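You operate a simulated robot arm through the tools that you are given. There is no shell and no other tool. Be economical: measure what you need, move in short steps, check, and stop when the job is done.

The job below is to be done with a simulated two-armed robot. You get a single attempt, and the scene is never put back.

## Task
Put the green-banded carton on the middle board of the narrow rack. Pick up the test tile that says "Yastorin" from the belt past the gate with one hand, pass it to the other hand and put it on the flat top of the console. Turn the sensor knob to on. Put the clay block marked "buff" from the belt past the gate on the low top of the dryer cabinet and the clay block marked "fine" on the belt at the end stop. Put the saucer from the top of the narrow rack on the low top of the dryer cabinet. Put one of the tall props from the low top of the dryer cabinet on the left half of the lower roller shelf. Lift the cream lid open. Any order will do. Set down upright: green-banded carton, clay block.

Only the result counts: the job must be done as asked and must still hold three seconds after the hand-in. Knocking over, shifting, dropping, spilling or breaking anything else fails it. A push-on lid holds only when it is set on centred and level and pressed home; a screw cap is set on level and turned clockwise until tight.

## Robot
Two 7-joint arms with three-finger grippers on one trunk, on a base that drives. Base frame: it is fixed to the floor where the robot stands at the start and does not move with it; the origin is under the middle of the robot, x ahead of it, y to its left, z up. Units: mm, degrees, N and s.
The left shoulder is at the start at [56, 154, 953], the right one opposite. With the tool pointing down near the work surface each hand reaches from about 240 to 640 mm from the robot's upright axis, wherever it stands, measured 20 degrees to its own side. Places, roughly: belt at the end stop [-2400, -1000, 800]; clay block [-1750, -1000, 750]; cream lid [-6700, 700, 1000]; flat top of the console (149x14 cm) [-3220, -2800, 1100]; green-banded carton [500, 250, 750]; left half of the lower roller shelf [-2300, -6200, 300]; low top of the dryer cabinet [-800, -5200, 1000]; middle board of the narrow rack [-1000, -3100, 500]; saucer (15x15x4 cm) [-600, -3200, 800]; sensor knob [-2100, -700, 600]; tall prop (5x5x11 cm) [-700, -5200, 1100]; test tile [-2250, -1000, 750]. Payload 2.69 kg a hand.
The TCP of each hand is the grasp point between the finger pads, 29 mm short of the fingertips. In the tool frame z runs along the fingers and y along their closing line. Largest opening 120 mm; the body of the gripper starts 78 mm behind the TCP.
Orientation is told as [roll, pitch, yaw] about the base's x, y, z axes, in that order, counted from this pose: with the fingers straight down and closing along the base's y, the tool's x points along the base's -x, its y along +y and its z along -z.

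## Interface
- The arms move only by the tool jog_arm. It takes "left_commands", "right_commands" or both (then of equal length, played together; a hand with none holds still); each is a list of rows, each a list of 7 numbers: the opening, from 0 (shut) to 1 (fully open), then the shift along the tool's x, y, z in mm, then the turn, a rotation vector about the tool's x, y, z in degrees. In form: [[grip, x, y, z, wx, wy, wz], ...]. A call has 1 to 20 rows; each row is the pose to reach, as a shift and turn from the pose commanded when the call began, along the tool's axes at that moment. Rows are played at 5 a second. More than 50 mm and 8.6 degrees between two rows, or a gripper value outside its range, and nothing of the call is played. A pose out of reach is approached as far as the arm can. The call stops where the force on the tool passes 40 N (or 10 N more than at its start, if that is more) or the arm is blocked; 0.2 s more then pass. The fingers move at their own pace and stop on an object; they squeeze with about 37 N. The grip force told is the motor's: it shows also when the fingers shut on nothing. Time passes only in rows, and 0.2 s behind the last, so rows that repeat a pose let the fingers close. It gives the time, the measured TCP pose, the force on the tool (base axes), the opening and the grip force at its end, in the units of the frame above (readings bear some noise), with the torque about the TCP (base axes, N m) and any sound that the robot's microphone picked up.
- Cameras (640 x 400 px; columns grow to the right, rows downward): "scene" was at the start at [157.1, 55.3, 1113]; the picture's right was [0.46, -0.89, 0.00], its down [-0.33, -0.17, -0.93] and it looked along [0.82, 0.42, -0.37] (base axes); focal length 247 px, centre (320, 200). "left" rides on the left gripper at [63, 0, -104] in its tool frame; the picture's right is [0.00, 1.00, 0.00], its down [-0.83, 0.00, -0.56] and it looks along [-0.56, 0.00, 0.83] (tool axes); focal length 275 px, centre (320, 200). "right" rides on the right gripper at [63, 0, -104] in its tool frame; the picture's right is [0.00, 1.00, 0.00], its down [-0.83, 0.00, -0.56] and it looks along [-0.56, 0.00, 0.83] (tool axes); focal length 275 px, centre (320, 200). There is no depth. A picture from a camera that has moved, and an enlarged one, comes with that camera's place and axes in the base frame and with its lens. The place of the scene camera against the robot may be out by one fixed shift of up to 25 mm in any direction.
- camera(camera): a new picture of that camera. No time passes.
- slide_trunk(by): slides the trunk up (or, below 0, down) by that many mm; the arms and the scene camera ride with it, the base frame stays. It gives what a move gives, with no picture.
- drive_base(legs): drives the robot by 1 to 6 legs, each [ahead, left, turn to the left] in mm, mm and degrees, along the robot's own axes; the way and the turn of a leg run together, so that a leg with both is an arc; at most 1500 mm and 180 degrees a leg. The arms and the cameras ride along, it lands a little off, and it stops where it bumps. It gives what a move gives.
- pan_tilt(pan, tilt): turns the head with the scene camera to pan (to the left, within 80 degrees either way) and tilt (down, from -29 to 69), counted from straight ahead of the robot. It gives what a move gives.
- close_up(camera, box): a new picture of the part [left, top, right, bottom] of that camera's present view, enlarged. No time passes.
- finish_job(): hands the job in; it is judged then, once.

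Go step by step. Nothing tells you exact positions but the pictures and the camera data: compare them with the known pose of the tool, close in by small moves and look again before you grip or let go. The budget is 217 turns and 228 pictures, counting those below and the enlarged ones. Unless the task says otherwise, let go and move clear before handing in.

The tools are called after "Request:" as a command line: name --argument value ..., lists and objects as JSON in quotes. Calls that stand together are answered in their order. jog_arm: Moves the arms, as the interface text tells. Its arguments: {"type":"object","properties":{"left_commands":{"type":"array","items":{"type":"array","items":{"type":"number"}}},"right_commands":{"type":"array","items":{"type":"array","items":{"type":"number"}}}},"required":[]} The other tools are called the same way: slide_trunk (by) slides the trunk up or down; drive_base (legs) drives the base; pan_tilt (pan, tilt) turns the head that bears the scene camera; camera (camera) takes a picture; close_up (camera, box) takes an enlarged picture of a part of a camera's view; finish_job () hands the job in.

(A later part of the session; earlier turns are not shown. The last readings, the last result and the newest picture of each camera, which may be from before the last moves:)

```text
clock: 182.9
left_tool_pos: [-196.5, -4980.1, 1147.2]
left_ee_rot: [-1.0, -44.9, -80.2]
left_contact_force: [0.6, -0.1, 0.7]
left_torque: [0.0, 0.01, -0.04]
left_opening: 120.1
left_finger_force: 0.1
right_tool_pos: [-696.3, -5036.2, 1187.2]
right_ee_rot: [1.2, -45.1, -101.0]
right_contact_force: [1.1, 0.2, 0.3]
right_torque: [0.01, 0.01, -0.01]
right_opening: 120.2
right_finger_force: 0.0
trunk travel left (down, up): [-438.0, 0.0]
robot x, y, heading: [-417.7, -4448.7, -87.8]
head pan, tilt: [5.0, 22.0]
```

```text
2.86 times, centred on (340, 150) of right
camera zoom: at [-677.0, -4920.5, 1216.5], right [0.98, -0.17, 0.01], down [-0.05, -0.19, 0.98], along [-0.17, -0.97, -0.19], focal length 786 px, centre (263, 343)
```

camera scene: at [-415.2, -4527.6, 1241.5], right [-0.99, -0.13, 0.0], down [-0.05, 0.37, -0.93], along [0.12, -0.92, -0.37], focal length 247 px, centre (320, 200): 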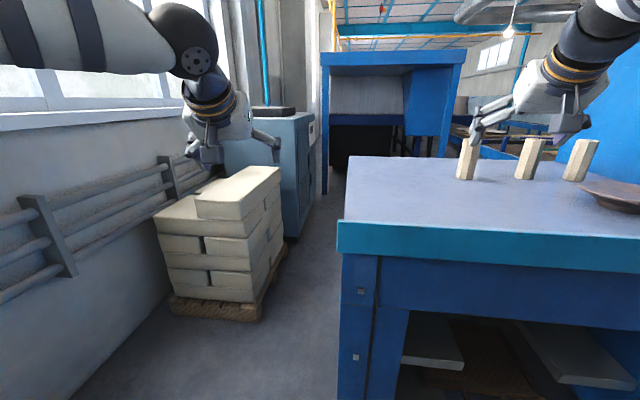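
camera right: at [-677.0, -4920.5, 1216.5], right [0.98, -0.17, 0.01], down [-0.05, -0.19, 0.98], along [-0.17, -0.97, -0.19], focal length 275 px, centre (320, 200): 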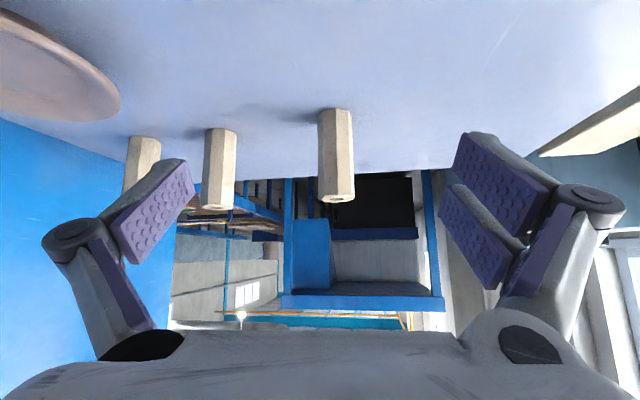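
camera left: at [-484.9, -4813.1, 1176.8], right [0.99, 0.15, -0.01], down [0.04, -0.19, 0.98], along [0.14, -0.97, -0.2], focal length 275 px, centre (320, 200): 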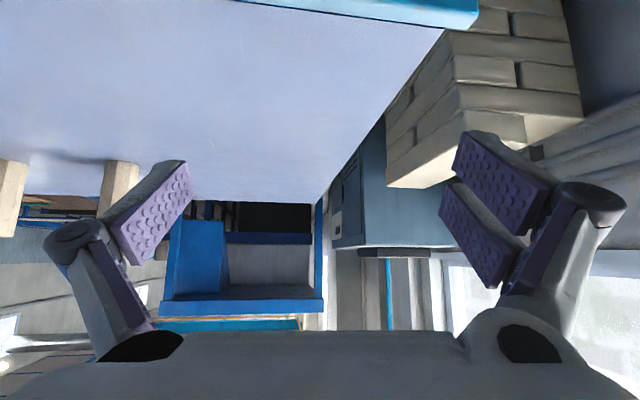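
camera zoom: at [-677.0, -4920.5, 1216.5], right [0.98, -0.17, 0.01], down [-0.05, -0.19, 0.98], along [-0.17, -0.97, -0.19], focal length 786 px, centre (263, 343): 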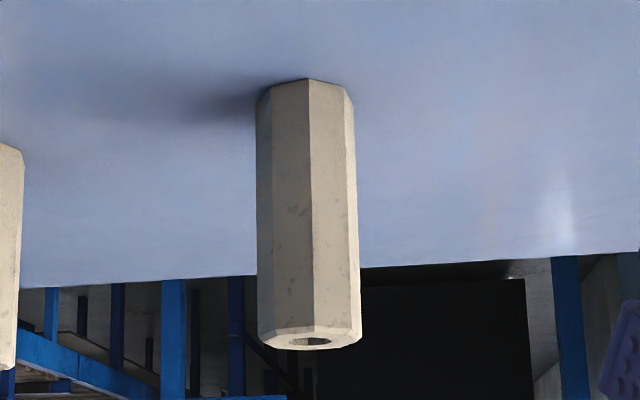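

Request:
drive_base --legs '[[120, 0, 0]]'

Request:
camera --camera "right"

```text
clock: 184.2
left_tool_pos: [-192.1, -5101.6, 1147.4]
left_ee_rot: [-0.9, -44.9, -80.0]
left_contact_force: [0.2, -0.1, 0.2]
left_torque: [0.0, -0.04, 0.0]
left_opening: 119.9
left_finger_force: 0.1
right_tool_pos: [-691.1, -5158.6, 1186.2]
right_ee_rot: [1.3, -45.0, -100.8]
right_contact_force: [-0.8, 0.4, 0.6]
right_torque: [0.03, -0.03, -0.04]
right_opening: 120.1
right_finger_force: 0.0
trunk travel left (down, up): [-438.0, 0.0]
robot x, y, heading: [-413.3, -4568.4, -87.5]
head pan, tilt: [5.0, 22.0]
```

```text
142 pictures are left
camera right: at [-671.0, -5042.5, 1216.6], right [0.99, -0.17, 0.01], down [-0.04, -0.19, 0.98], along [-0.16, -0.97, -0.19], focal length 275 px, centre (320, 200)
```

right: 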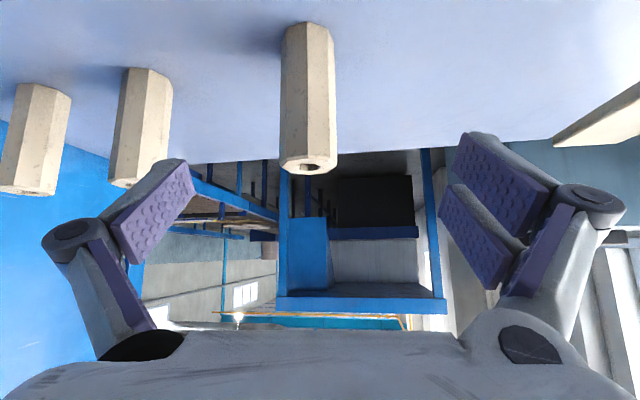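

The prop is nearly centred. I close in along the fingers and grip it.

Request:
jog_arm --right_commands '[[1, 8, -5, 15, 0, 0, 0], [1, 8, -5, 45, 0, 0, 0], [1, 8, -5, 76, 0, 0, 0], [1, 8, -5, 106, 0, 0, 0], [0, 8, -5, 106, 0, 0, 0], [0, 8, -5, 106, 0, 0, 0], [0, 8, -5, 106, 0, 0, 0], [0, 8, -5, 106, 0, 0, 0]]'

Request:
camera --camera "right"

```text
clock: 186.0
left_tool_pos: [-191.0, -5100.8, 1147.7]
left_ee_rot: [-1.0, -45.1, -80.0]
left_contact_force: [0.4, -0.2, -0.1]
left_torque: [-0.01, -0.04, -0.01]
left_opening: 119.9
left_finger_force: 0.0
right_tool_pos: [-704.3, -5225.2, 1106.4]
right_ee_rot: [1.2, -45.1, -100.8]
right_contact_force: [0.2, 0.2, 3.4]
right_torque: [0.03, 0.0, 0.04]
right_opening: 40.4
right_finger_force: 37.4
trunk travel left (down, up): [-438.0, 0.0]
robot x, y, heading: [-411.7, -4569.0, -87.5]
head pan, tilt: [5.0, 22.0]
```

```text
141 pictures are left
camera right: at [-685.7, -5108.7, 1136.2], right [0.99, -0.17, 0.01], down [-0.04, -0.19, 0.98], along [-0.16, -0.97, -0.19], focal length 275 px, centre (320, 200)
```

right: 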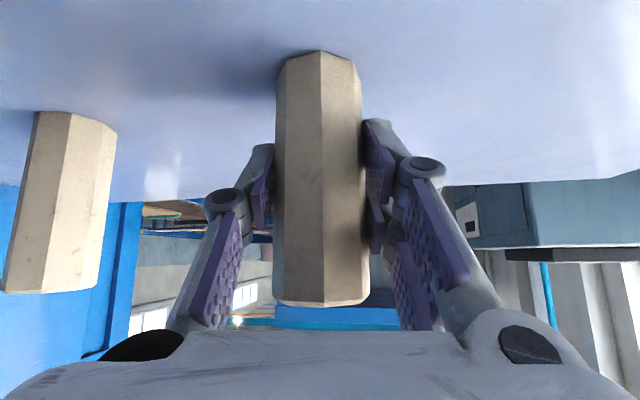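

Gripped. I lift it slowly and back off.

Request:
jog_arm --right_commands '[[0, -5, 0, -5, 0, 0, 0], [0, -10, 0, -10, 0, 0, 0], [0, -17, 0, -17, 0, 0, 0], [0, -24, 0, -24, 0, 0, 0], [0, -31, 0, -31, 0, 0, 0], [0, -38, 0, -38, 0, 0, 0], [0, -45, 0, -45, 0, 0, 0], [0, -52, 0, -52, 0, 0, 0]]'

Request:
camera --camera "right"

Request:
drive_base --legs '[[-330, 0, 0]]'

Request:
pan_tilt --pan 30 --tilt 20

Request:
camera --camera "scene"

```text
clock: 187.8
left_tool_pos: [-190.8, -5102.2, 1146.7]
left_ee_rot: [-0.8, -44.9, -80.0]
left_contact_force: [0.7, 0.2, -0.2]
left_torque: [-0.02, 0.01, 0.02]
left_opening: 119.9
left_finger_force: 0.1
right_tool_pos: [-707.2, -5224.4, 1180.7]
right_ee_rot: [1.2, -44.9, -100.8]
right_contact_force: [0.3, 0.4, -2.7]
right_torque: [-0.03, -0.01, -0.02]
right_opening: 40.2
right_finger_force: 36.6
trunk travel left (down, up): [-438.0, 0.0]
robot x, y, heading: [-412.9, -4566.8, -87.6]
head pan, tilt: [5.0, 22.0]
```

```text
140 pictures are left
camera right: at [-688.1, -5108.9, 1210.0], right [0.99, -0.17, 0.01], down [-0.04, -0.19, 0.98], along [-0.16, -0.97, -0.19], focal length 275 px, centre (320, 200)
```

right: 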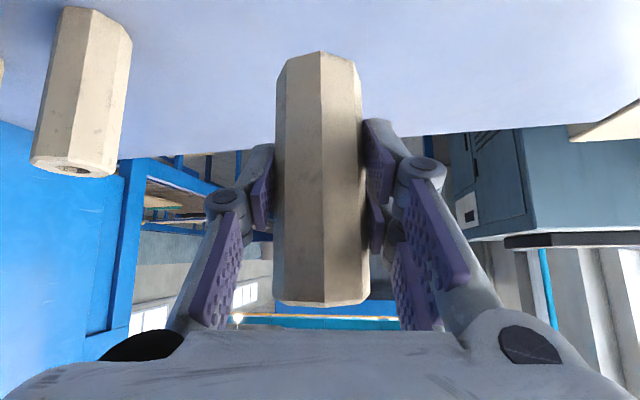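

```text
clock: 190.0
left_tool_pos: [-202.8, -4772.8, 1146.0]
left_ee_rot: [-0.8, -45.0, -79.7]
left_contact_force: [0.2, -0.1, -0.1]
left_torque: [-0.01, -0.02, 0.02]
left_opening: 120.2
left_finger_force: 0.0
right_tool_pos: [-718.7, -4899.4, 1180.8]
right_ee_rot: [1.4, -45.1, -100.6]
right_contact_force: [0.9, 0.5, -2.4]
right_torque: [-0.01, -0.01, -0.02]
right_opening: 40.7
right_finger_force: 37.1
trunk travel left (down, up): [-438.0, 0.0]
robot x, y, heading: [-424.9, -4240.9, -87.6]
head pan, tilt: [5.0, 22.0]
```

```text
clock: 190.8
left_tool_pos: [-202.9, -4772.7, 1147.2]
left_ee_rot: [-0.9, -44.9, -79.7]
left_contact_force: [-1.0, -0.3, -0.6]
left_torque: [0.0, 0.04, 0.0]
left_opening: 119.8
left_finger_force: 0.0
right_tool_pos: [-717.6, -4900.8, 1180.3]
right_ee_rot: [1.2, -45.1, -100.5]
right_contact_force: [-0.8, 0.4, -2.8]
right_torque: [0.01, 0.04, -0.02]
right_opening: 40.2
right_finger_force: 36.6
trunk travel left (down, up): [-438.0, 0.0]
robot x, y, heading: [-426.8, -4239.7, -87.3]
head pan, tilt: [30.0, 20.0]
```

```text
139 pictures are left
camera scene: at [-386.4, -4307.3, 1244.7], right [-0.84, -0.54, 0.0], down [-0.18, 0.29, -0.94], along [0.51, -0.79, -0.34], focal length 247 px, centre (320, 200)
```

scene: 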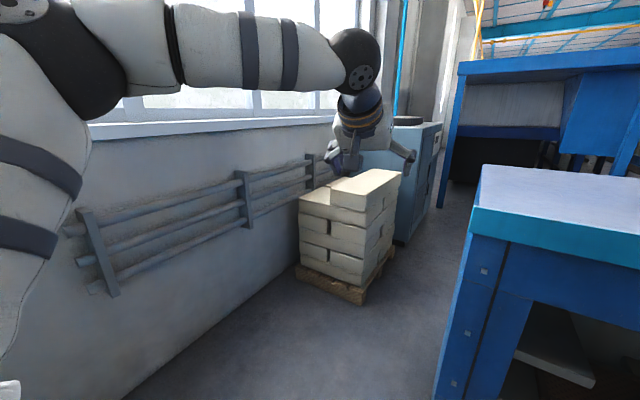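

I turn to face west and drive along the dryer's north side toward its west end, then look for the roller shelf.

Request:
drive_base --legs '[[0, 0, -92.5], [1200, 0, 0], [1150, 0, 0]]'

Request:
pan_tilt --pan 60 --tilt 15

Request:
camera --camera "scene"

```text
clock: 206.2
left_tool_pos: [-3299.4, -4422.8, 1147.7]
left_ee_rot: [-0.8, -44.9, -173.4]
left_contact_force: [-0.2, -0.5, -1.5]
left_torque: [-0.02, 0.01, -0.04]
left_opening: 120.1
left_finger_force: 0.0
right_tool_pos: [-3393.8, -3900.8, 1180.9]
right_ee_rot: [1.3, -45.0, 165.8]
right_contact_force: [0.2, -0.2, -2.3]
right_torque: [-0.02, -0.01, 0.0]
right_opening: 40.3
right_finger_force: 37.1
trunk travel left (down, up): [-438.0, 0.0]
robot x, y, heading: [-2750.0, -4236.5, 179.1]
head pan, tilt: [30.0, 20.0]
```

```text
clock: 207.2
left_tool_pos: [-3300.6, -4423.7, 1146.7]
left_ee_rot: [-0.9, -44.9, -173.4]
left_contact_force: [-0.1, 0.8, 0.0]
left_torque: [0.04, 0.03, -0.01]
left_opening: 120.0
left_finger_force: 0.1
right_tool_pos: [-3393.1, -3901.0, 1180.2]
right_ee_rot: [1.1, -45.0, 165.7]
right_contact_force: [0.7, -1.1, -2.8]
right_torque: [0.01, -0.03, -0.01]
right_opening: 40.4
right_finger_force: 36.8
trunk travel left (down, up): [-438.0, 0.0]
robot x, y, heading: [-2751.6, -4234.8, 179.0]
head pan, tilt: [60.0, 15.0]
```

```text
138 pictures are left
camera scene: at [-2816.2, -4302.9, 1252.8], right [-0.86, 0.52, 0.0], down [0.13, 0.22, -0.97], along [-0.5, -0.83, -0.26], focal length 247 px, centre (320, 200)
```

scene: 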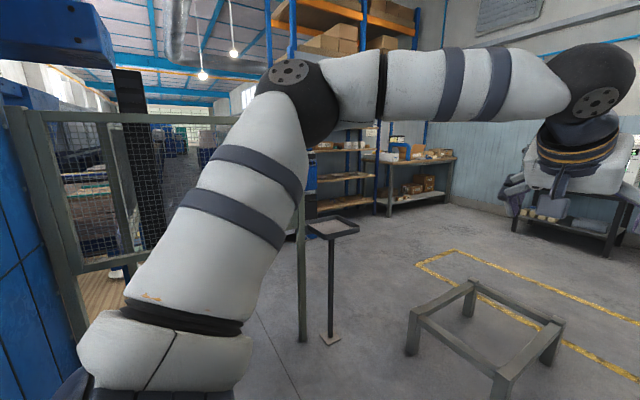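

A mesh fence stands south of the dryer's west end; I look more closely for the way to the roller shelf.

Request:
drive_base --legs '[[350, 0, 70]]'

Request:
pan_tilt --pan 20 --tilt 18

Request:
camera --camera "scene"

```text
clock: 210.6
left_tool_pos: [-3038.3, -4996.3, 1148.0]
left_ee_rot: [-0.8, -44.9, -103.3]
left_contact_force: [-0.3, -0.4, -0.8]
left_torque: [0.0, 0.0, -0.01]
left_opening: 120.0
left_finger_force: 0.1
right_tool_pos: [-3559.6, -4905.0, 1179.0]
right_ee_rot: [1.3, -45.0, -124.2]
right_contact_force: [-0.4, 0.1, -2.7]
right_torque: [0.0, -0.03, 0.03]
right_opening: 40.3
right_finger_force: 37.3
trunk travel left (down, up): [-438.0, 0.0]
robot x, y, heading: [-3029.4, -4419.7, -110.9]
head pan, tilt: [60.0, 15.0]
cut short: leg 1
```

```text
clock: 211.7
left_tool_pos: [-3037.5, -4995.8, 1147.7]
left_ee_rot: [-0.9, -45.0, -103.4]
left_contact_force: [0.5, -0.9, -0.4]
left_torque: [-0.01, 0.01, -0.01]
left_opening: 119.9
left_finger_force: 0.1
right_tool_pos: [-3560.2, -4905.3, 1181.2]
right_ee_rot: [1.3, -45.0, -124.1]
right_contact_force: [0.1, -0.2, -1.9]
right_torque: [-0.02, 0.01, 0.06]
right_opening: 40.3
right_finger_force: 36.7
trunk travel left (down, up): [-438.0, 0.0]
robot x, y, heading: [-3028.9, -4417.9, -111.1]
head pan, tilt: [20.0, 18.0]
```

```text
137 pictures are left
camera scene: at [-3040.9, -4501.2, 1247.9], right [-1.0, 0.02, 0.0], down [0.01, 0.31, -0.95], along [-0.02, -0.95, -0.31], focal length 247 px, centre (320, 200)
```

scene: 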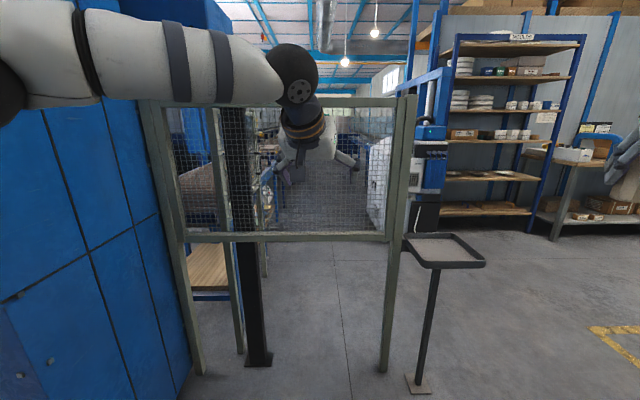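

The lower roller shelf (board seen behind the mesh) lies at about (−2300, −6200). A stand and a stool flank the fence, so I check the free floor to the west.

Request:
pan_tilt --pan -30 --tilt 30

Request:
camera --camera "scene"

Request:
pan_tilt --pan -75 --tilt 20

Request:
camera --camera "scene"

```text
clock: 212.8
left_tool_pos: [-3037.5, -4995.7, 1147.5]
left_ee_rot: [-0.9, -44.8, -103.4]
left_contact_force: [0.0, 0.1, -0.4]
left_torque: [0.01, -0.01, -0.02]
left_opening: 120.0
left_finger_force: 0.2
right_tool_pos: [-3560.8, -4906.5, 1180.1]
right_ee_rot: [1.2, -45.0, -124.2]
right_contact_force: [0.1, 0.0, -2.3]
right_torque: [0.03, 0.01, 0.01]
right_opening: 40.1
right_finger_force: 36.8
trunk travel left (down, up): [-438.0, 0.0]
robot x, y, heading: [-3026.9, -4418.0, -111.1]
head pan, tilt: [-30.0, 30.0]
```

```text
136 pictures are left
camera scene: at [-3109.6, -4464.8, 1228.6], right [-0.63, 0.78, 0.0], down [0.39, 0.31, -0.87], along [-0.67, -0.55, -0.5], focal length 247 px, centre (320, 200)
```

scene: 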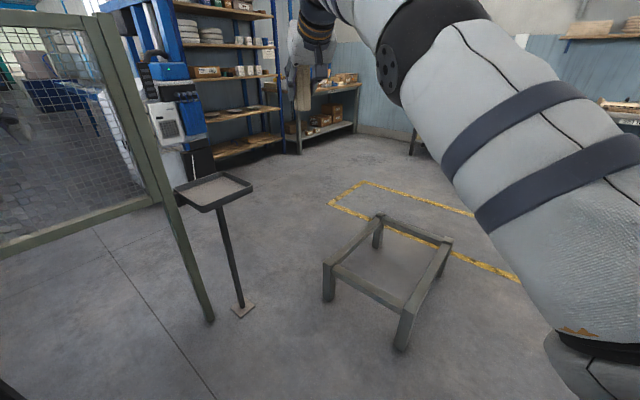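

```text
clock: 214.0
left_tool_pos: [-3037.7, -4995.8, 1147.6]
left_ee_rot: [-0.9, -44.8, -103.4]
left_contact_force: [0.3, -0.6, 1.1]
left_torque: [0.04, 0.03, -0.02]
left_opening: 120.0
left_finger_force: 0.1
right_tool_pos: [-3561.1, -4904.7, 1180.0]
right_ee_rot: [1.2, -45.1, -124.2]
right_contact_force: [-0.4, 0.0, -2.2]
right_torque: [0.01, -0.01, 0.03]
right_opening: 40.4
right_finger_force: 37.0
trunk travel left (down, up): [-438.0, 0.0]
robot x, y, heading: [-3021.0, -4415.3, -111.1]
head pan, tilt: [-75.0, 20.0]
```

```text
135 pictures are left
camera scene: at [-3131.9, -4398.2, 1244.7], right [0.1, 0.99, 0.0], down [0.34, -0.04, -0.94], along [-0.93, 0.1, -0.34], focal length 247 px, centre (320, 200)
```

scene: 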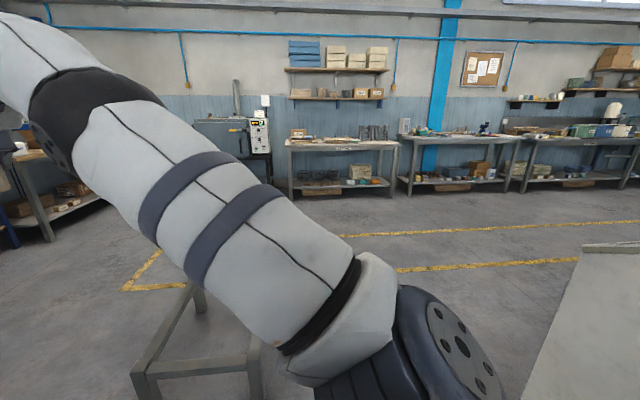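

Request:
pan_tilt --pan -80 --tilt -5

Request:
camera --camera "scene"

Request:
pan_tilt --pan -80 --tilt 55

Request:
camera --camera "scene"

```text
clock: 214.9
left_tool_pos: [-3036.9, -4996.6, 1147.3]
left_ee_rot: [-0.8, -44.9, -103.4]
left_contact_force: [-0.3, 0.1, -1.0]
left_torque: [0.04, 0.04, -0.01]
left_opening: 120.3
left_finger_force: 0.0
right_tool_pos: [-3559.9, -4905.4, 1180.9]
right_ee_rot: [1.3, -45.1, -124.1]
right_contact_force: [-0.3, -0.5, -1.1]
right_torque: [-0.02, 0.01, 0.01]
right_opening: 40.4
right_finger_force: 37.4
trunk travel left (down, up): [-438.0, 0.0]
robot x, y, heading: [-3027.2, -4422.9, -111.2]
head pan, tilt: [-80.0, -5.0]
```

```text
134 pictures are left
camera scene: at [-3125.2, -4391.2, 1284.7], right [0.19, 0.98, 0.0], down [-0.08, 0.02, -1.0], along [-0.98, 0.19, 0.09], focal length 247 px, centre (320, 200)
```

scene: 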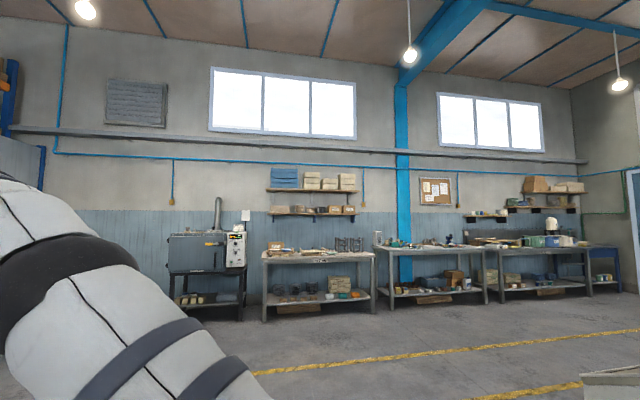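

```text
clock: 216.2
left_tool_pos: [-3038.3, -4995.2, 1145.5]
left_ee_rot: [-0.9, -44.8, -103.4]
left_contact_force: [0.4, 0.2, -0.7]
left_torque: [0.0, 0.03, 0.0]
left_opening: 119.9
left_finger_force: 0.1
right_tool_pos: [-3560.9, -4904.4, 1181.1]
right_ee_rot: [1.1, -45.0, -124.2]
right_contact_force: [0.6, 0.1, -2.7]
right_torque: [0.0, 0.02, 0.02]
right_opening: 40.5
right_finger_force: 36.6
trunk travel left (down, up): [-438.0, 0.0]
robot x, y, heading: [-3025.8, -4419.9, -111.0]
head pan, tilt: [-80.0, 55.0]
```

```text
133 pictures are left
camera scene: at [-3110.1, -4394.1, 1192.6], right [0.19, 0.98, 0.0], down [0.8, -0.16, -0.57], along [-0.56, 0.11, -0.82], focal length 247 px, centre (320, 200)
```

scene: 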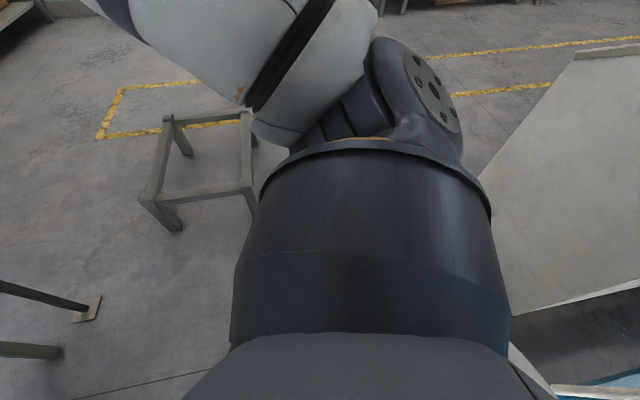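

The floor west of the stool is free. I face west, pass north of the stool, go round it and then south, looking again before going east.

Request:
drive_base --legs '[[0, 0, -69], [423, -90, 0], [450, -130, 0], [1000, 0, 0], [0, 1000, 0], [0, 700, 0]]'

Request:
pan_tilt --pan 80 --tilt 15

Request:
camera --camera "scene"

```text
clock: 242.1
left_tool_pos: [-5409.8, -6171.4, 1147.2]
left_ee_rot: [-0.7, -44.9, -171.0]
left_contact_force: [0.9, 0.0, -0.3]
left_torque: [-0.01, 0.0, -0.02]
left_opening: 119.9
left_finger_force: 0.0
right_tool_pos: [-5524.7, -5654.8, 1180.8]
right_ee_rot: [1.2, -45.0, 168.2]
right_contact_force: [0.6, -0.3, -2.1]
right_torque: [-0.01, 0.01, 0.02]
right_opening: 40.4
right_finger_force: 36.9
trunk travel left (down, up): [-438.0, 0.0]
robot x, y, heading: [-4874.3, -5959.7, -178.5]
head pan, tilt: [-80.0, 55.0]
```

```text
clock: 244.5
left_tool_pos: [-5410.0, -6172.9, 1146.5]
left_ee_rot: [-0.8, -45.0, -171.0]
left_contact_force: [0.0, 0.1, 0.3]
left_torque: [-0.01, 0.07, 0.0]
left_opening: 119.8
left_finger_force: 0.1
right_tool_pos: [-5525.7, -5654.3, 1179.2]
right_ee_rot: [1.3, -45.0, 168.2]
right_contact_force: [-0.3, -1.1, -2.1]
right_torque: [0.02, -0.04, 0.0]
right_opening: 39.9
right_finger_force: 36.9
trunk travel left (down, up): [-438.0, 0.0]
robot x, y, heading: [-4874.4, -5961.7, -178.6]
head pan, tilt: [80.0, 15.0]
```

```text
132 pictures are left
camera scene: at [-4900.2, -6041.3, 1252.8], right [-0.99, 0.15, 0.0], down [0.04, 0.26, -0.97], along [-0.15, -0.95, -0.26], focal length 247 px, centre (320, 200)
```

scene: 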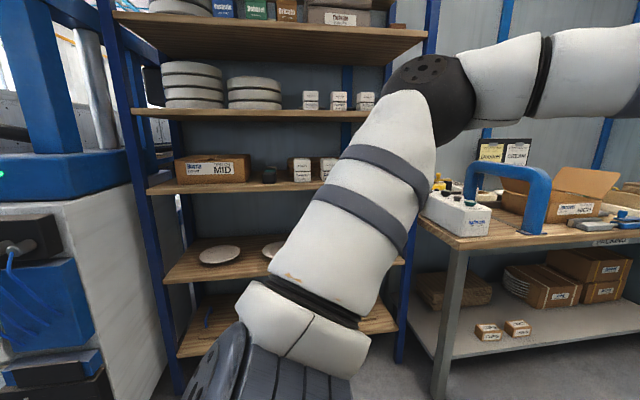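

Shelves close to the south; I turn the other way (through north) to face east and look.

Request:
drive_base --legs '[[0, 0, -90], [0, 0, -91]]'

Request:
pan_tilt --pan 0 --tilt 20

Request:
camera --camera "scene"

```text
clock: 252.6
left_tool_pos: [-4336.1, -5751.1, 1146.6]
left_ee_rot: [-0.9, -45.0, 9.1]
left_contact_force: [0.0, -0.6, -0.2]
left_torque: [0.01, 0.02, -0.01]
left_opening: 119.8
left_finger_force: 0.1
right_tool_pos: [-4219.8, -6269.9, 1180.4]
right_ee_rot: [1.2, -45.0, -11.8]
right_contact_force: [-0.4, 0.7, -2.8]
right_torque: [0.01, 0.02, 0.01]
right_opening: 40.1
right_finger_force: 37.3
trunk travel left (down, up): [-438.0, 0.0]
robot x, y, heading: [-4873.0, -5957.2, 1.5]
head pan, tilt: [80.0, 15.0]
```

```text
clock: 254.1
left_tool_pos: [-4336.8, -5751.6, 1147.1]
left_ee_rot: [-0.8, -44.9, 9.1]
left_contact_force: [-0.7, -0.6, 0.9]
left_torque: [0.02, -0.01, -0.01]
left_opening: 119.8
left_finger_force: 0.0
right_tool_pos: [-4220.0, -6269.5, 1181.0]
right_ee_rot: [1.2, -44.9, -11.7]
right_contact_force: [-0.3, 0.0, -2.3]
right_torque: [0.04, 0.02, -0.02]
right_opening: 40.1
right_finger_force: 37.0
trunk travel left (down, up): [-438.0, 0.0]
robot x, y, heading: [-4875.1, -5960.1, 1.4]
head pan, tilt: [0.0, 20.0]
```

```text
131 pictures are left
camera scene: at [-4789.9, -5946.7, 1244.7], right [0.03, -1.0, 0.0], down [-0.34, -0.01, -0.94], along [0.94, 0.02, -0.34], focal length 247 px, centre (320, 200)
```

scene: 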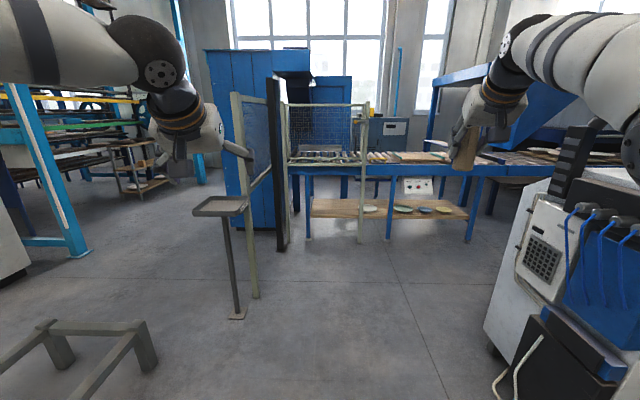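

Now I see the roller table: its lower wooden shelf (z≈300, front x≈−2600) has plates to the right and free space at the left. I turn 29° left and drive to a staging point before the left half.

Request:
drive_base --legs '[[0, 0, 29], [500, -533, 0], [504, -534, 0]]'

Request:
slide_trunk --by -400

Request:
pan_tilt --pan -10 --tilt 20

Request:
camera --camera "scene"

Request:
camera --camera "right"

```text
clock: 264.4
left_tool_pos: [-3079.5, -5934.3, 1147.5]
left_ee_rot: [-0.7, -45.0, 37.4]
left_contact_force: [0.1, 0.3, 0.5]
left_torque: [-0.03, 0.02, -0.01]
left_opening: 120.0
left_finger_force: 0.1
right_tool_pos: [-2731.4, -6335.1, 1179.6]
right_ee_rot: [1.3, -45.0, 16.7]
right_contact_force: [0.5, 0.3, -2.8]
right_torque: [-0.02, 0.03, 0.0]
right_opening: 39.9
right_finger_force: 36.9
trunk travel left (down, up): [-438.0, 0.0]
robot x, y, heading: [-3454.8, -6376.6, 29.7]
head pan, tilt: [0.0, 20.0]
```

```text
clock: 268.2
left_tool_pos: [-3080.3, -5933.9, 747.3]
left_ee_rot: [-0.7, -44.8, 37.7]
left_contact_force: [0.2, -0.5, 0.5]
left_torque: [-0.02, -0.02, 0.02]
left_opening: 120.1
left_finger_force: 0.1
right_tool_pos: [-2670.2, -6298.7, 494.1]
right_ee_rot: [-4.8, -19.5, 20.1]
right_contact_force: [-0.7, 1.1, -1.5]
right_torque: [0.0, 0.0, 0.0]
right_opening: 38.4
right_finger_force: 37.2
trunk travel left (down, up): [-38.0, 400.0]
robot x, y, heading: [-3453.1, -6376.8, 29.9]
head pan, tilt: [0.0, 20.0]
```

```text
clock: 268.9
left_tool_pos: [-3081.4, -5933.8, 746.9]
left_ee_rot: [-0.8, -44.9, 37.6]
left_contact_force: [0.2, -0.8, 0.1]
left_torque: [0.02, 0.03, 0.0]
left_opening: 119.9
left_finger_force: 0.0
right_tool_pos: [-2670.8, -6298.8, 495.2]
right_ee_rot: [-4.8, -19.5, 20.1]
right_contact_force: [0.2, 0.2, -2.5]
right_torque: [-0.02, -0.02, -0.01]
right_opening: 38.1
right_finger_force: 37.1
trunk travel left (down, up): [-38.0, 400.0]
robot x, y, heading: [-3451.2, -6376.8, 29.8]
head pan, tilt: [-10.0, 20.0]
```

```text
130 pictures are left
camera scene: at [-3222.0, -6242.0, 808.9], right [0.34, -0.94, 0.0], down [-0.32, -0.12, -0.94], along [0.88, 0.32, -0.34], focal length 247 px, centre (320, 200)
```

scene: 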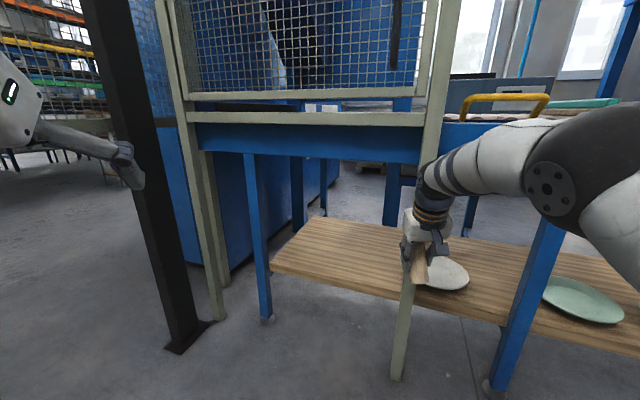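

```text
129 pictures are left
camera right: at [-2762.1, -6323.6, 571.2], right [-0.32, 0.94, -0.08], down [0.54, 0.25, 0.8], along [0.78, 0.21, -0.59], focal length 275 px, centre (320, 200)
```

right: 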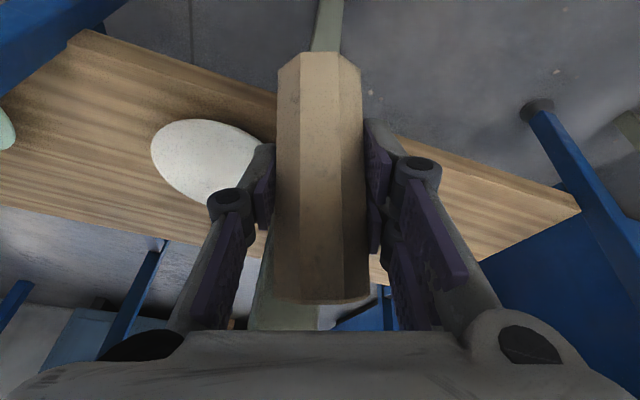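

The trunk slide left the right arm in a strained pose (pitch −19°, z 494) with the prop still held. I straighten the hand and move it left, clear of the post, before going on.

Request:
jog_arm --right_commands '[[0, -9, 26, -10, -1.2, -5.1, 0], [0, -18, 52, -19, -2.4, -10.2, 0], [0, -26, 77, -29, -3.6, -15.3, 0], [0, -35, 103, -38, -4.8, -20.4, 0], [0, -44, 129, -48, -6, -25.5, 0], [0, -44, 129, -48, -6, -25.5, 0]]'

Request:
camera --camera "scene"

Request:
camera --camera "right"

```text
clock: 270.3
left_tool_pos: [-3079.7, -5935.2, 747.3]
left_ee_rot: [-0.7, -45.0, 37.6]
left_contact_force: [0.4, 0.8, 0.1]
left_torque: [-0.02, 0.03, -0.01]
left_opening: 119.9
left_finger_force: 0.0
right_tool_pos: [-2683.4, -6163.1, 542.2]
right_ee_rot: [0.7, -45.1, 21.1]
right_contact_force: [-0.1, -0.3, -2.1]
right_torque: [-0.04, 0.03, 0.01]
right_opening: 38.0
right_finger_force: 36.9
right hand out of reach, approached as far as the arm can: row 5, 6
trunk travel left (down, up): [-38.0, 400.0]
robot x, y, heading: [-3451.4, -6379.7, 30.0]
head pan, tilt: [-10.0, 20.0]
```

```text
128 pictures are left
camera scene: at [-3222.0, -6242.0, 808.8], right [0.34, -0.94, 0.0], down [-0.32, -0.12, -0.94], along [0.88, 0.32, -0.34], focal length 247 px, centre (320, 200)
```

scene: 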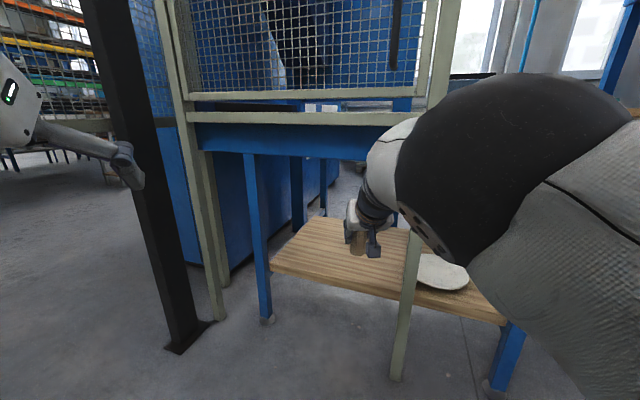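

```text
127 pictures are left
camera right: at [-2794.1, -6207.8, 571.3], right [-0.37, 0.93, 0.01], down [0.18, 0.07, 0.98], along [0.91, 0.37, -0.19], focal length 275 px, centre (320, 200)
```

right: 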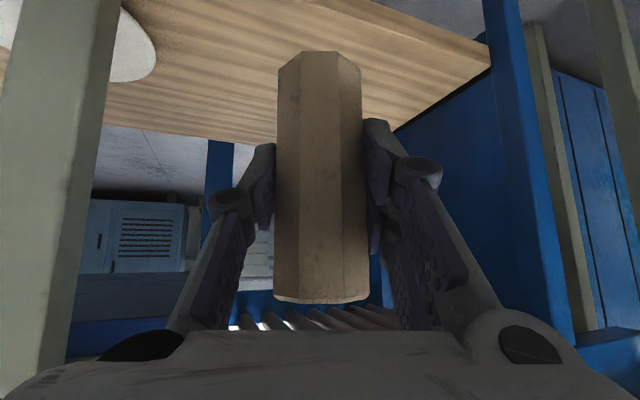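

The hand is upright again in the opening between the post (y≈−6263) and the blue leg (y≈−5941). I lower it 110 mm in front of the shelf before going in.

Request:
jog_arm --right_commands '[[0, 10, 0, 10, 0, 0, 0], [0, 20, 0, 20, 0, 0, 0], [0, 30, 0, 30, 0, 0, 0], [0, 40, 0, 40, 0, 0, 0], [0, 50, 0, 50, 0, 0, 0], [0, 60, 0, 60, 0, 0, 0], [0, 70, 0, 70, 0, 0, 0], [0, 78, 0, 78, 0, 0, 0]]'

Request:
camera --camera "right"

Request:
camera --camera "scene"

```text
clock: 272.1
left_tool_pos: [-3079.4, -5933.4, 746.5]
left_ee_rot: [-0.8, -44.9, 37.6]
left_contact_force: [-0.2, 0.7, 0.1]
left_torque: [0.0, 0.01, -0.02]
left_opening: 120.0
left_finger_force: 0.1
right_tool_pos: [-2686.9, -6163.9, 432.1]
right_ee_rot: [0.7, -45.1, 21.1]
right_contact_force: [0.8, -0.5, -2.3]
right_torque: [0.0, 0.01, -0.01]
right_opening: 38.0
right_finger_force: 37.3
trunk travel left (down, up): [-38.0, 400.0]
robot x, y, heading: [-3451.7, -6373.2, 29.9]
head pan, tilt: [-10.0, 20.0]
```

```text
126 pictures are left
camera right: at [-2797.0, -6207.7, 461.3], right [-0.37, 0.93, 0.0], down [0.18, 0.07, 0.98], along [0.91, 0.37, -0.19], focal length 275 px, centre (320, 200)
```

right: 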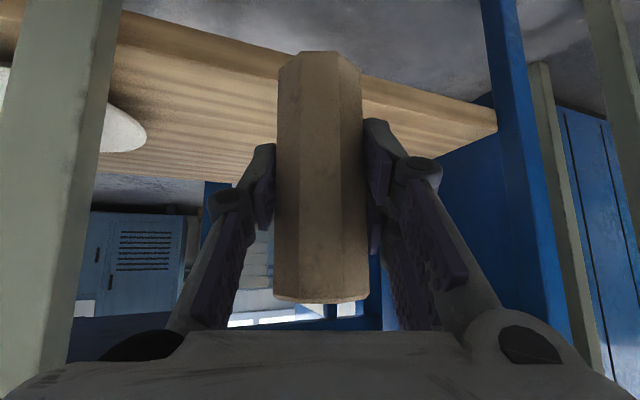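

```text
125 pictures are left
camera scene: at [-3222.0, -6242.0, 808.9], right [0.34, -0.94, 0.0], down [-0.32, -0.12, -0.94], along [0.88, 0.32, -0.34], focal length 247 px, centre (320, 200)
```

scene: 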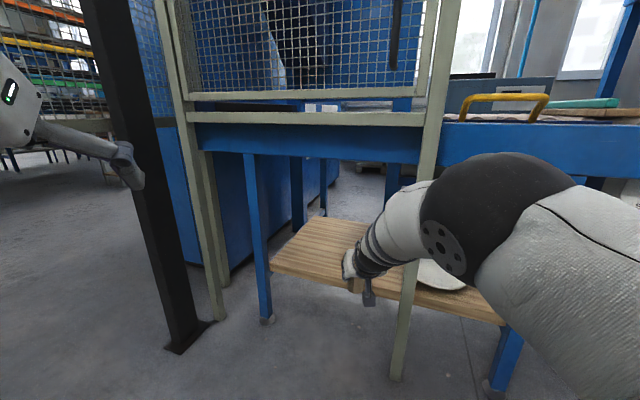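

The shelf surface is at z≈320. I drive straight in by 185 mm, which keeps clear of post and leg.

Request:
drive_base --legs '[[185, 0, 0]]'

Request:
camera --camera "right"

Request:
camera --camera "scene"

```text
clock: 273.6
left_tool_pos: [-2921.7, -5839.7, 746.6]
left_ee_rot: [-0.9, -44.9, 37.8]
left_contact_force: [0.0, -0.4, 0.1]
left_torque: [-0.02, 0.01, -0.02]
left_opening: 120.1
left_finger_force: 0.1
right_tool_pos: [-2526.9, -6067.1, 431.2]
right_ee_rot: [0.7, -45.1, 21.4]
right_contact_force: [-0.1, 0.0, -2.6]
right_torque: [-0.01, -0.01, -0.01]
right_opening: 38.2
right_finger_force: 37.2
trunk travel left (down, up): [-38.0, 400.0]
robot x, y, heading: [-3296.2, -6283.9, 30.1]
head pan, tilt: [-10.0, 20.0]
```

```text
124 pictures are left
camera right: at [-2637.3, -6112.1, 461.3], right [-0.38, 0.93, 0.01], down [0.18, 0.07, 0.98], along [0.91, 0.37, -0.19], focal length 275 px, centre (320, 200)
```

right: 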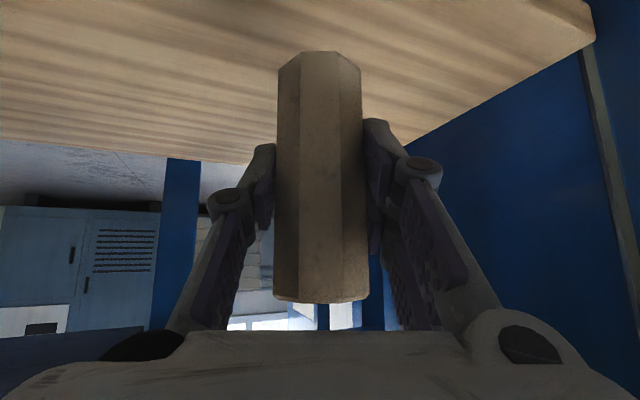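

```text
123 pictures are left
camera scene: at [-3061.9, -6148.2, 808.9], right [0.34, -0.94, 0.0], down [-0.32, -0.12, -0.94], along [0.88, 0.32, -0.34], focal length 247 px, centre (320, 200)
```

scene: 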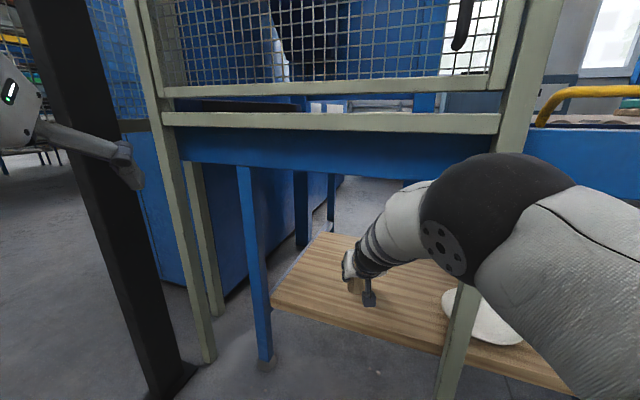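

Over the shelf. I lower it: first 45 mm, then creeping to contact.

Request:
jog_arm --right_commands '[[0, 8, 0, 8, 0, 0, 0], [0, 16, 0, 16, 0, 0, 0], [0, 24, 0, 24, 0, 0, 0], [0, 30, 0, 30, 0, 0, 0], [0, 32, 0, 32, 0, 0, 0], [0, 34, 0, 34, 0, 0, 0], [0, 36, 0, 36, 0, 0, 0], [0, 36, 0, 36, 0, 0, 0]]'

Request:
camera --camera "right"

```text
clock: 275.4
left_tool_pos: [-2921.2, -5840.3, 746.6]
left_ee_rot: [-0.7, -44.9, 37.8]
left_contact_force: [0.2, -1.1, 0.3]
left_torque: [0.01, -0.03, 0.03]
left_opening: 119.9
left_finger_force: 0.1
right_tool_pos: [-2527.3, -6066.6, 380.7]
right_ee_rot: [0.7, -45.1, 21.5]
right_contact_force: [0.6, 0.1, -1.9]
right_torque: [-0.01, 0.01, -0.03]
right_opening: 37.9
right_finger_force: 37.6
trunk travel left (down, up): [-38.0, 400.0]
robot x, y, heading: [-3291.7, -6281.0, 30.0]
head pan, tilt: [-10.0, 20.0]
```

```text
122 pictures are left
camera right: at [-2637.1, -6111.8, 409.5], right [-0.38, 0.93, 0.01], down [0.18, 0.07, 0.98], along [0.91, 0.37, -0.19], focal length 275 px, centre (320, 200)
```

right: 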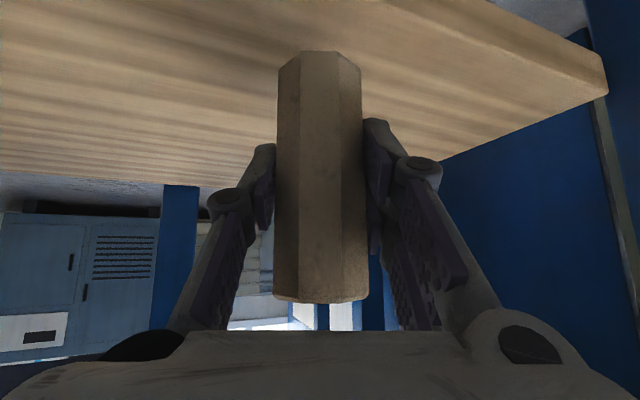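

Request:
jog_arm --right_commands '[[0, 2, 0, 2, 0, 0, 0], [0, 4, 0, 4, 0, 0, 0], [0, 6, 0, 6, 0, 0, 0], [0, 8, 0, 8, 0, 0, 0], [0, 10, 0, 10, 0, 0, 0], [0, 10, 0, 10, 0, 0, 0]]'

Request:
camera --camera "right"

```text
clock: 276.8
left_tool_pos: [-2921.0, -5839.8, 746.6]
left_ee_rot: [-0.8, -44.9, 37.7]
left_contact_force: [0.4, -0.4, -0.2]
left_torque: [0.04, -0.02, 0.01]
left_opening: 120.1
left_finger_force: 0.0
right_tool_pos: [-2526.6, -6067.1, 365.9]
right_ee_rot: [0.6, -45.1, 21.4]
right_contact_force: [0.0, 0.3, -1.4]
right_torque: [0.0, 0.01, -0.01]
right_opening: 37.9
right_finger_force: 37.5
trunk travel left (down, up): [-38.0, 400.0]
robot x, y, heading: [-3291.6, -6281.9, 30.3]
head pan, tilt: [-10.0, 20.0]
```

```text
121 pictures are left
camera right: at [-2637.4, -6111.6, 395.8], right [-0.38, 0.93, 0.0], down [0.18, 0.07, 0.98], along [0.91, 0.37, -0.19], focal length 275 px, centre (320, 200)
```

right: 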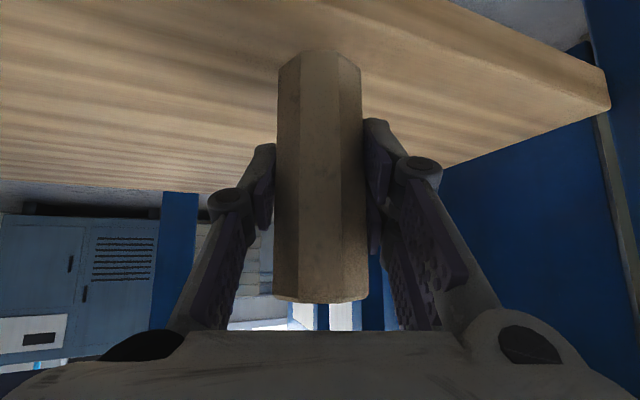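

Request:
jog_arm --right_commands '[[0, 1.5, 0, 1.5, 0, 0, 0], [0, 3, 0, 3, 0, 0, 0], [0, 4.5, 0, 4.5, 0, 0, 0], [0, 6, 0, 6, 0, 0, 0], [0, 7.5, 0, 7.5, 0, 0, 0], [0, 9, 0, 9, 0, 0, 0], [0, 9, 0, 9, 0, 0, 0]]'

Request:
camera --camera "right"

```text
clock: 278.4
left_tool_pos: [-2921.0, -5839.4, 747.4]
left_ee_rot: [-0.7, -44.8, 37.8]
left_contact_force: [-0.2, -0.3, -0.5]
left_torque: [-0.01, 0.0, -0.04]
left_opening: 119.7
left_finger_force: 0.2
right_tool_pos: [-2526.7, -6065.8, 355.9]
right_ee_rot: [0.7, -45.2, 21.3]
right_contact_force: [-0.9, -0.8, -1.4]
right_torque: [-0.02, 0.04, 0.02]
right_opening: 38.4
right_finger_force: 36.1
trunk travel left (down, up): [-38.0, 400.0]
robot x, y, heading: [-3289.8, -6285.1, 30.1]
head pan, tilt: [-10.0, 20.0]
```

```text
120 pictures are left
camera right: at [-2636.9, -6110.9, 383.9], right [-0.38, 0.93, 0.01], down [0.18, 0.07, 0.98], along [0.91, 0.37, -0.19], focal length 275 px, centre (320, 200)
```

right: 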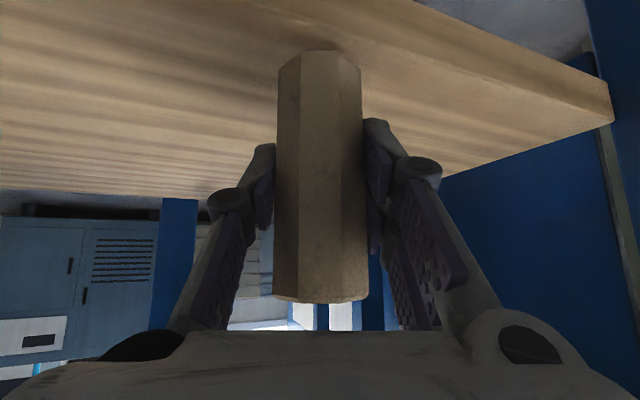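

Request:
jog_arm --right_commands '[[0, 1.5, 0, 1.5, 0, 0, 0], [0, 3, 0, 3, 0, 0, 0], [0, 4.5, 0, 4.5, 0, 0, 0], [0, 6, 0, 6, 0, 0, 0], [0, 7.5, 0, 7.5, 0, 0, 0], [0, 9, 0, 9, 0, 0, 0], [0, 9, 0, 9, 0, 0, 0]]'

Request:
close_up --camera "right" --box '[220, 20, 420, 120]'

```text
clock: 280.0
left_tool_pos: [-2921.4, -5840.2, 746.8]
left_ee_rot: [-0.8, -44.9, 37.8]
left_contact_force: [1.0, -0.1, -0.1]
left_torque: [0.02, 0.02, -0.03]
left_opening: 119.9
left_finger_force: 0.0
right_tool_pos: [-2525.6, -6066.2, 341.1]
right_ee_rot: [0.7, -45.0, 21.4]
right_contact_force: [-0.6, 0.1, -2.5]
right_torque: [-0.02, 0.01, -0.02]
right_opening: 38.4
right_finger_force: 37.2
trunk travel left (down, up): [-38.0, 400.0]
robot x, y, heading: [-3289.6, -6280.5, 30.2]
head pan, tilt: [-10.0, 20.0]
```

```text
3.20 times, centred on (320, 70) of right
camera zoom: at [-2637.2, -6111.2, 370.4], right [-0.38, 0.93, 0.01], down [0.18, 0.07, 0.98], along [0.91, 0.37, -0.19], focal length 881 px, centre (320, 616)
```

zoom: 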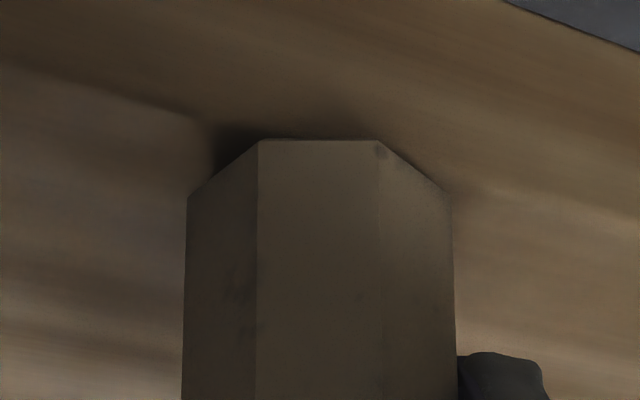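

Very near now; a few more small steps.

Request:
jog_arm --right_commands '[[0, 1, 0, 1, 0, 0, 0], [0, 2, 0, 2, 0, 0, 0], [0, 3, 0, 3, 0, 0, 0], [0, 4, 0, 4, 0, 0, 0], [0, 5, 0, 5, 0, 0, 0], [0, 6, 0, 6, 0, 0, 0], [0, 7, 0, 7, 0, 0, 0], [0, 7, 0, 7, 0, 0, 0]]'

Request:
close_up --camera "right" --box '[220, 20, 420, 120]'

```text
clock: 281.8
left_tool_pos: [-2923.3, -5840.8, 748.0]
left_ee_rot: [-0.9, -45.1, 37.8]
left_contact_force: [-0.7, -0.3, -0.1]
left_torque: [0.02, 0.0, 0.0]
left_opening: 120.3
left_finger_force: 0.0
right_tool_pos: [-2526.7, -6066.9, 335.8]
right_ee_rot: [0.7, -45.7, 21.5]
right_contact_force: [2.7, -3.8, 24.9]
right_torque: [0.01, -0.48, -0.09]
right_opening: 38.3
right_finger_force: 37.0
trunk travel left (down, up): [-38.0, 400.0]
robot x, y, heading: [-3286.2, -6280.4, 30.2]
head pan, tilt: [-10.0, 20.0]
```

```text
3.20 times, centred on (320, 70) of right
camera zoom: at [-2637.3, -6110.9, 364.6], right [-0.38, 0.93, 0.01], down [0.17, 0.06, 0.98], along [0.91, 0.37, -0.18], focal length 881 px, centre (320, 616)
```

zoom: 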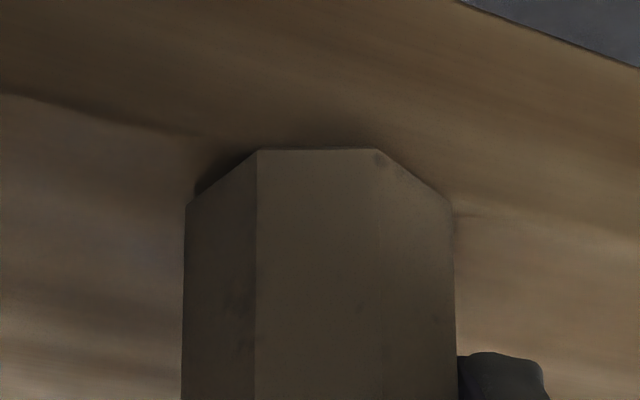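

Contact. I ease off, open and withdraw.

Request:
jog_arm --right_commands '[[0, -1.5, 0, -1.5, 0, 0, 0], [0.36, -1.5, 0, -1.5, 0, 0, 0], [0.45, -1.5, 0, -1.5, 0, 0, 0], [0.8, -1.5, 0, -1.5, 0, 0, 0], [0.8, -1.5, 0, -1.5, 0, 0, 0], [0.8, -1.5, 0, -25, 0, 0, 0], [0.8, -1.5, 0, -50, 0, 0, 0], [0.8, -1.5, 0, -75, 0, 0, 0], [0.8, -1.5, 0, -90, 0, 0, 0]]'

Request:
drive_base --legs '[[-230, 0, 0]]'

Request:
camera --camera "right"

Request:
camera --camera "scene"

```text
clock: 283.8
left_tool_pos: [-2921.4, -5840.3, 746.2]
left_ee_rot: [-0.9, -44.8, 37.8]
left_contact_force: [0.2, 0.1, -0.3]
left_torque: [-0.01, -0.01, 0.0]
left_opening: 120.0
left_finger_force: 0.1
right_tool_pos: [-2587.0, -6089.4, 396.9]
right_ee_rot: [0.6, -45.2, 21.4]
right_contact_force: [0.3, -0.4, -0.2]
right_torque: [-0.01, 0.01, 0.02]
right_opening: 96.2
right_finger_force: 0.0
trunk travel left (down, up): [-38.0, 400.0]
robot x, y, heading: [-3292.4, -6280.0, 30.3]
head pan, tilt: [-10.0, 20.0]
```

```text
clock: 285.6
left_tool_pos: [-3114.8, -5955.6, 747.2]
left_ee_rot: [-0.9, -44.9, 37.6]
left_contact_force: [-0.2, -0.1, 0.3]
left_torque: [-0.03, 0.0, 0.01]
left_opening: 120.1
left_finger_force: 0.1
right_tool_pos: [-2783.9, -6206.4, 397.4]
right_ee_rot: [0.8, -45.1, 21.1]
right_contact_force: [-0.2, -0.7, -0.1]
right_torque: [-0.04, 0.02, 0.01]
right_opening: 95.7
right_finger_force: 0.0
trunk travel left (down, up): [-38.0, 400.0]
robot x, y, heading: [-3489.8, -6396.2, 29.9]
head pan, tilt: [-10.0, 20.0]
```

```text
117 pictures are left
camera right: at [-2893.5, -6251.2, 426.2], right [-0.37, 0.93, 0.01], down [0.18, 0.07, 0.98], along [0.91, 0.37, -0.19], focal length 275 px, centre (320, 200)
```

right: 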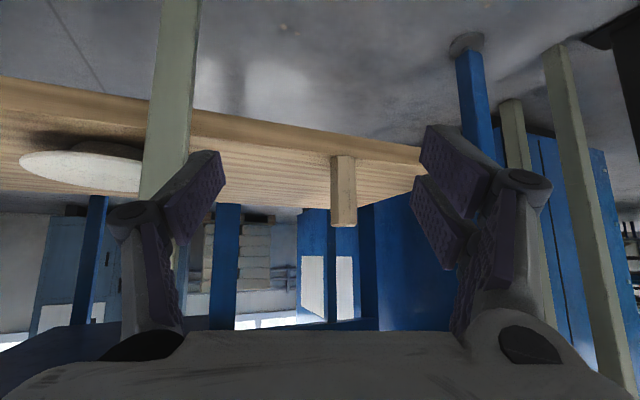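

```text
116 pictures are left
camera scene: at [-3258.7, -6263.2, 808.9], right [0.34, -0.94, 0.0], down [-0.32, -0.12, -0.94], along [0.88, 0.32, -0.34], focal length 247 px, centre (320, 200)
```

scene: 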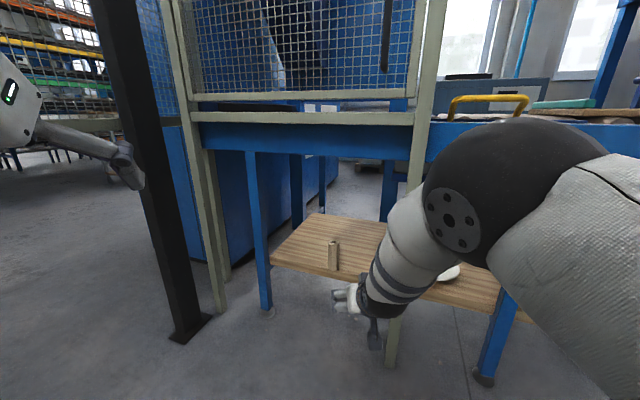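

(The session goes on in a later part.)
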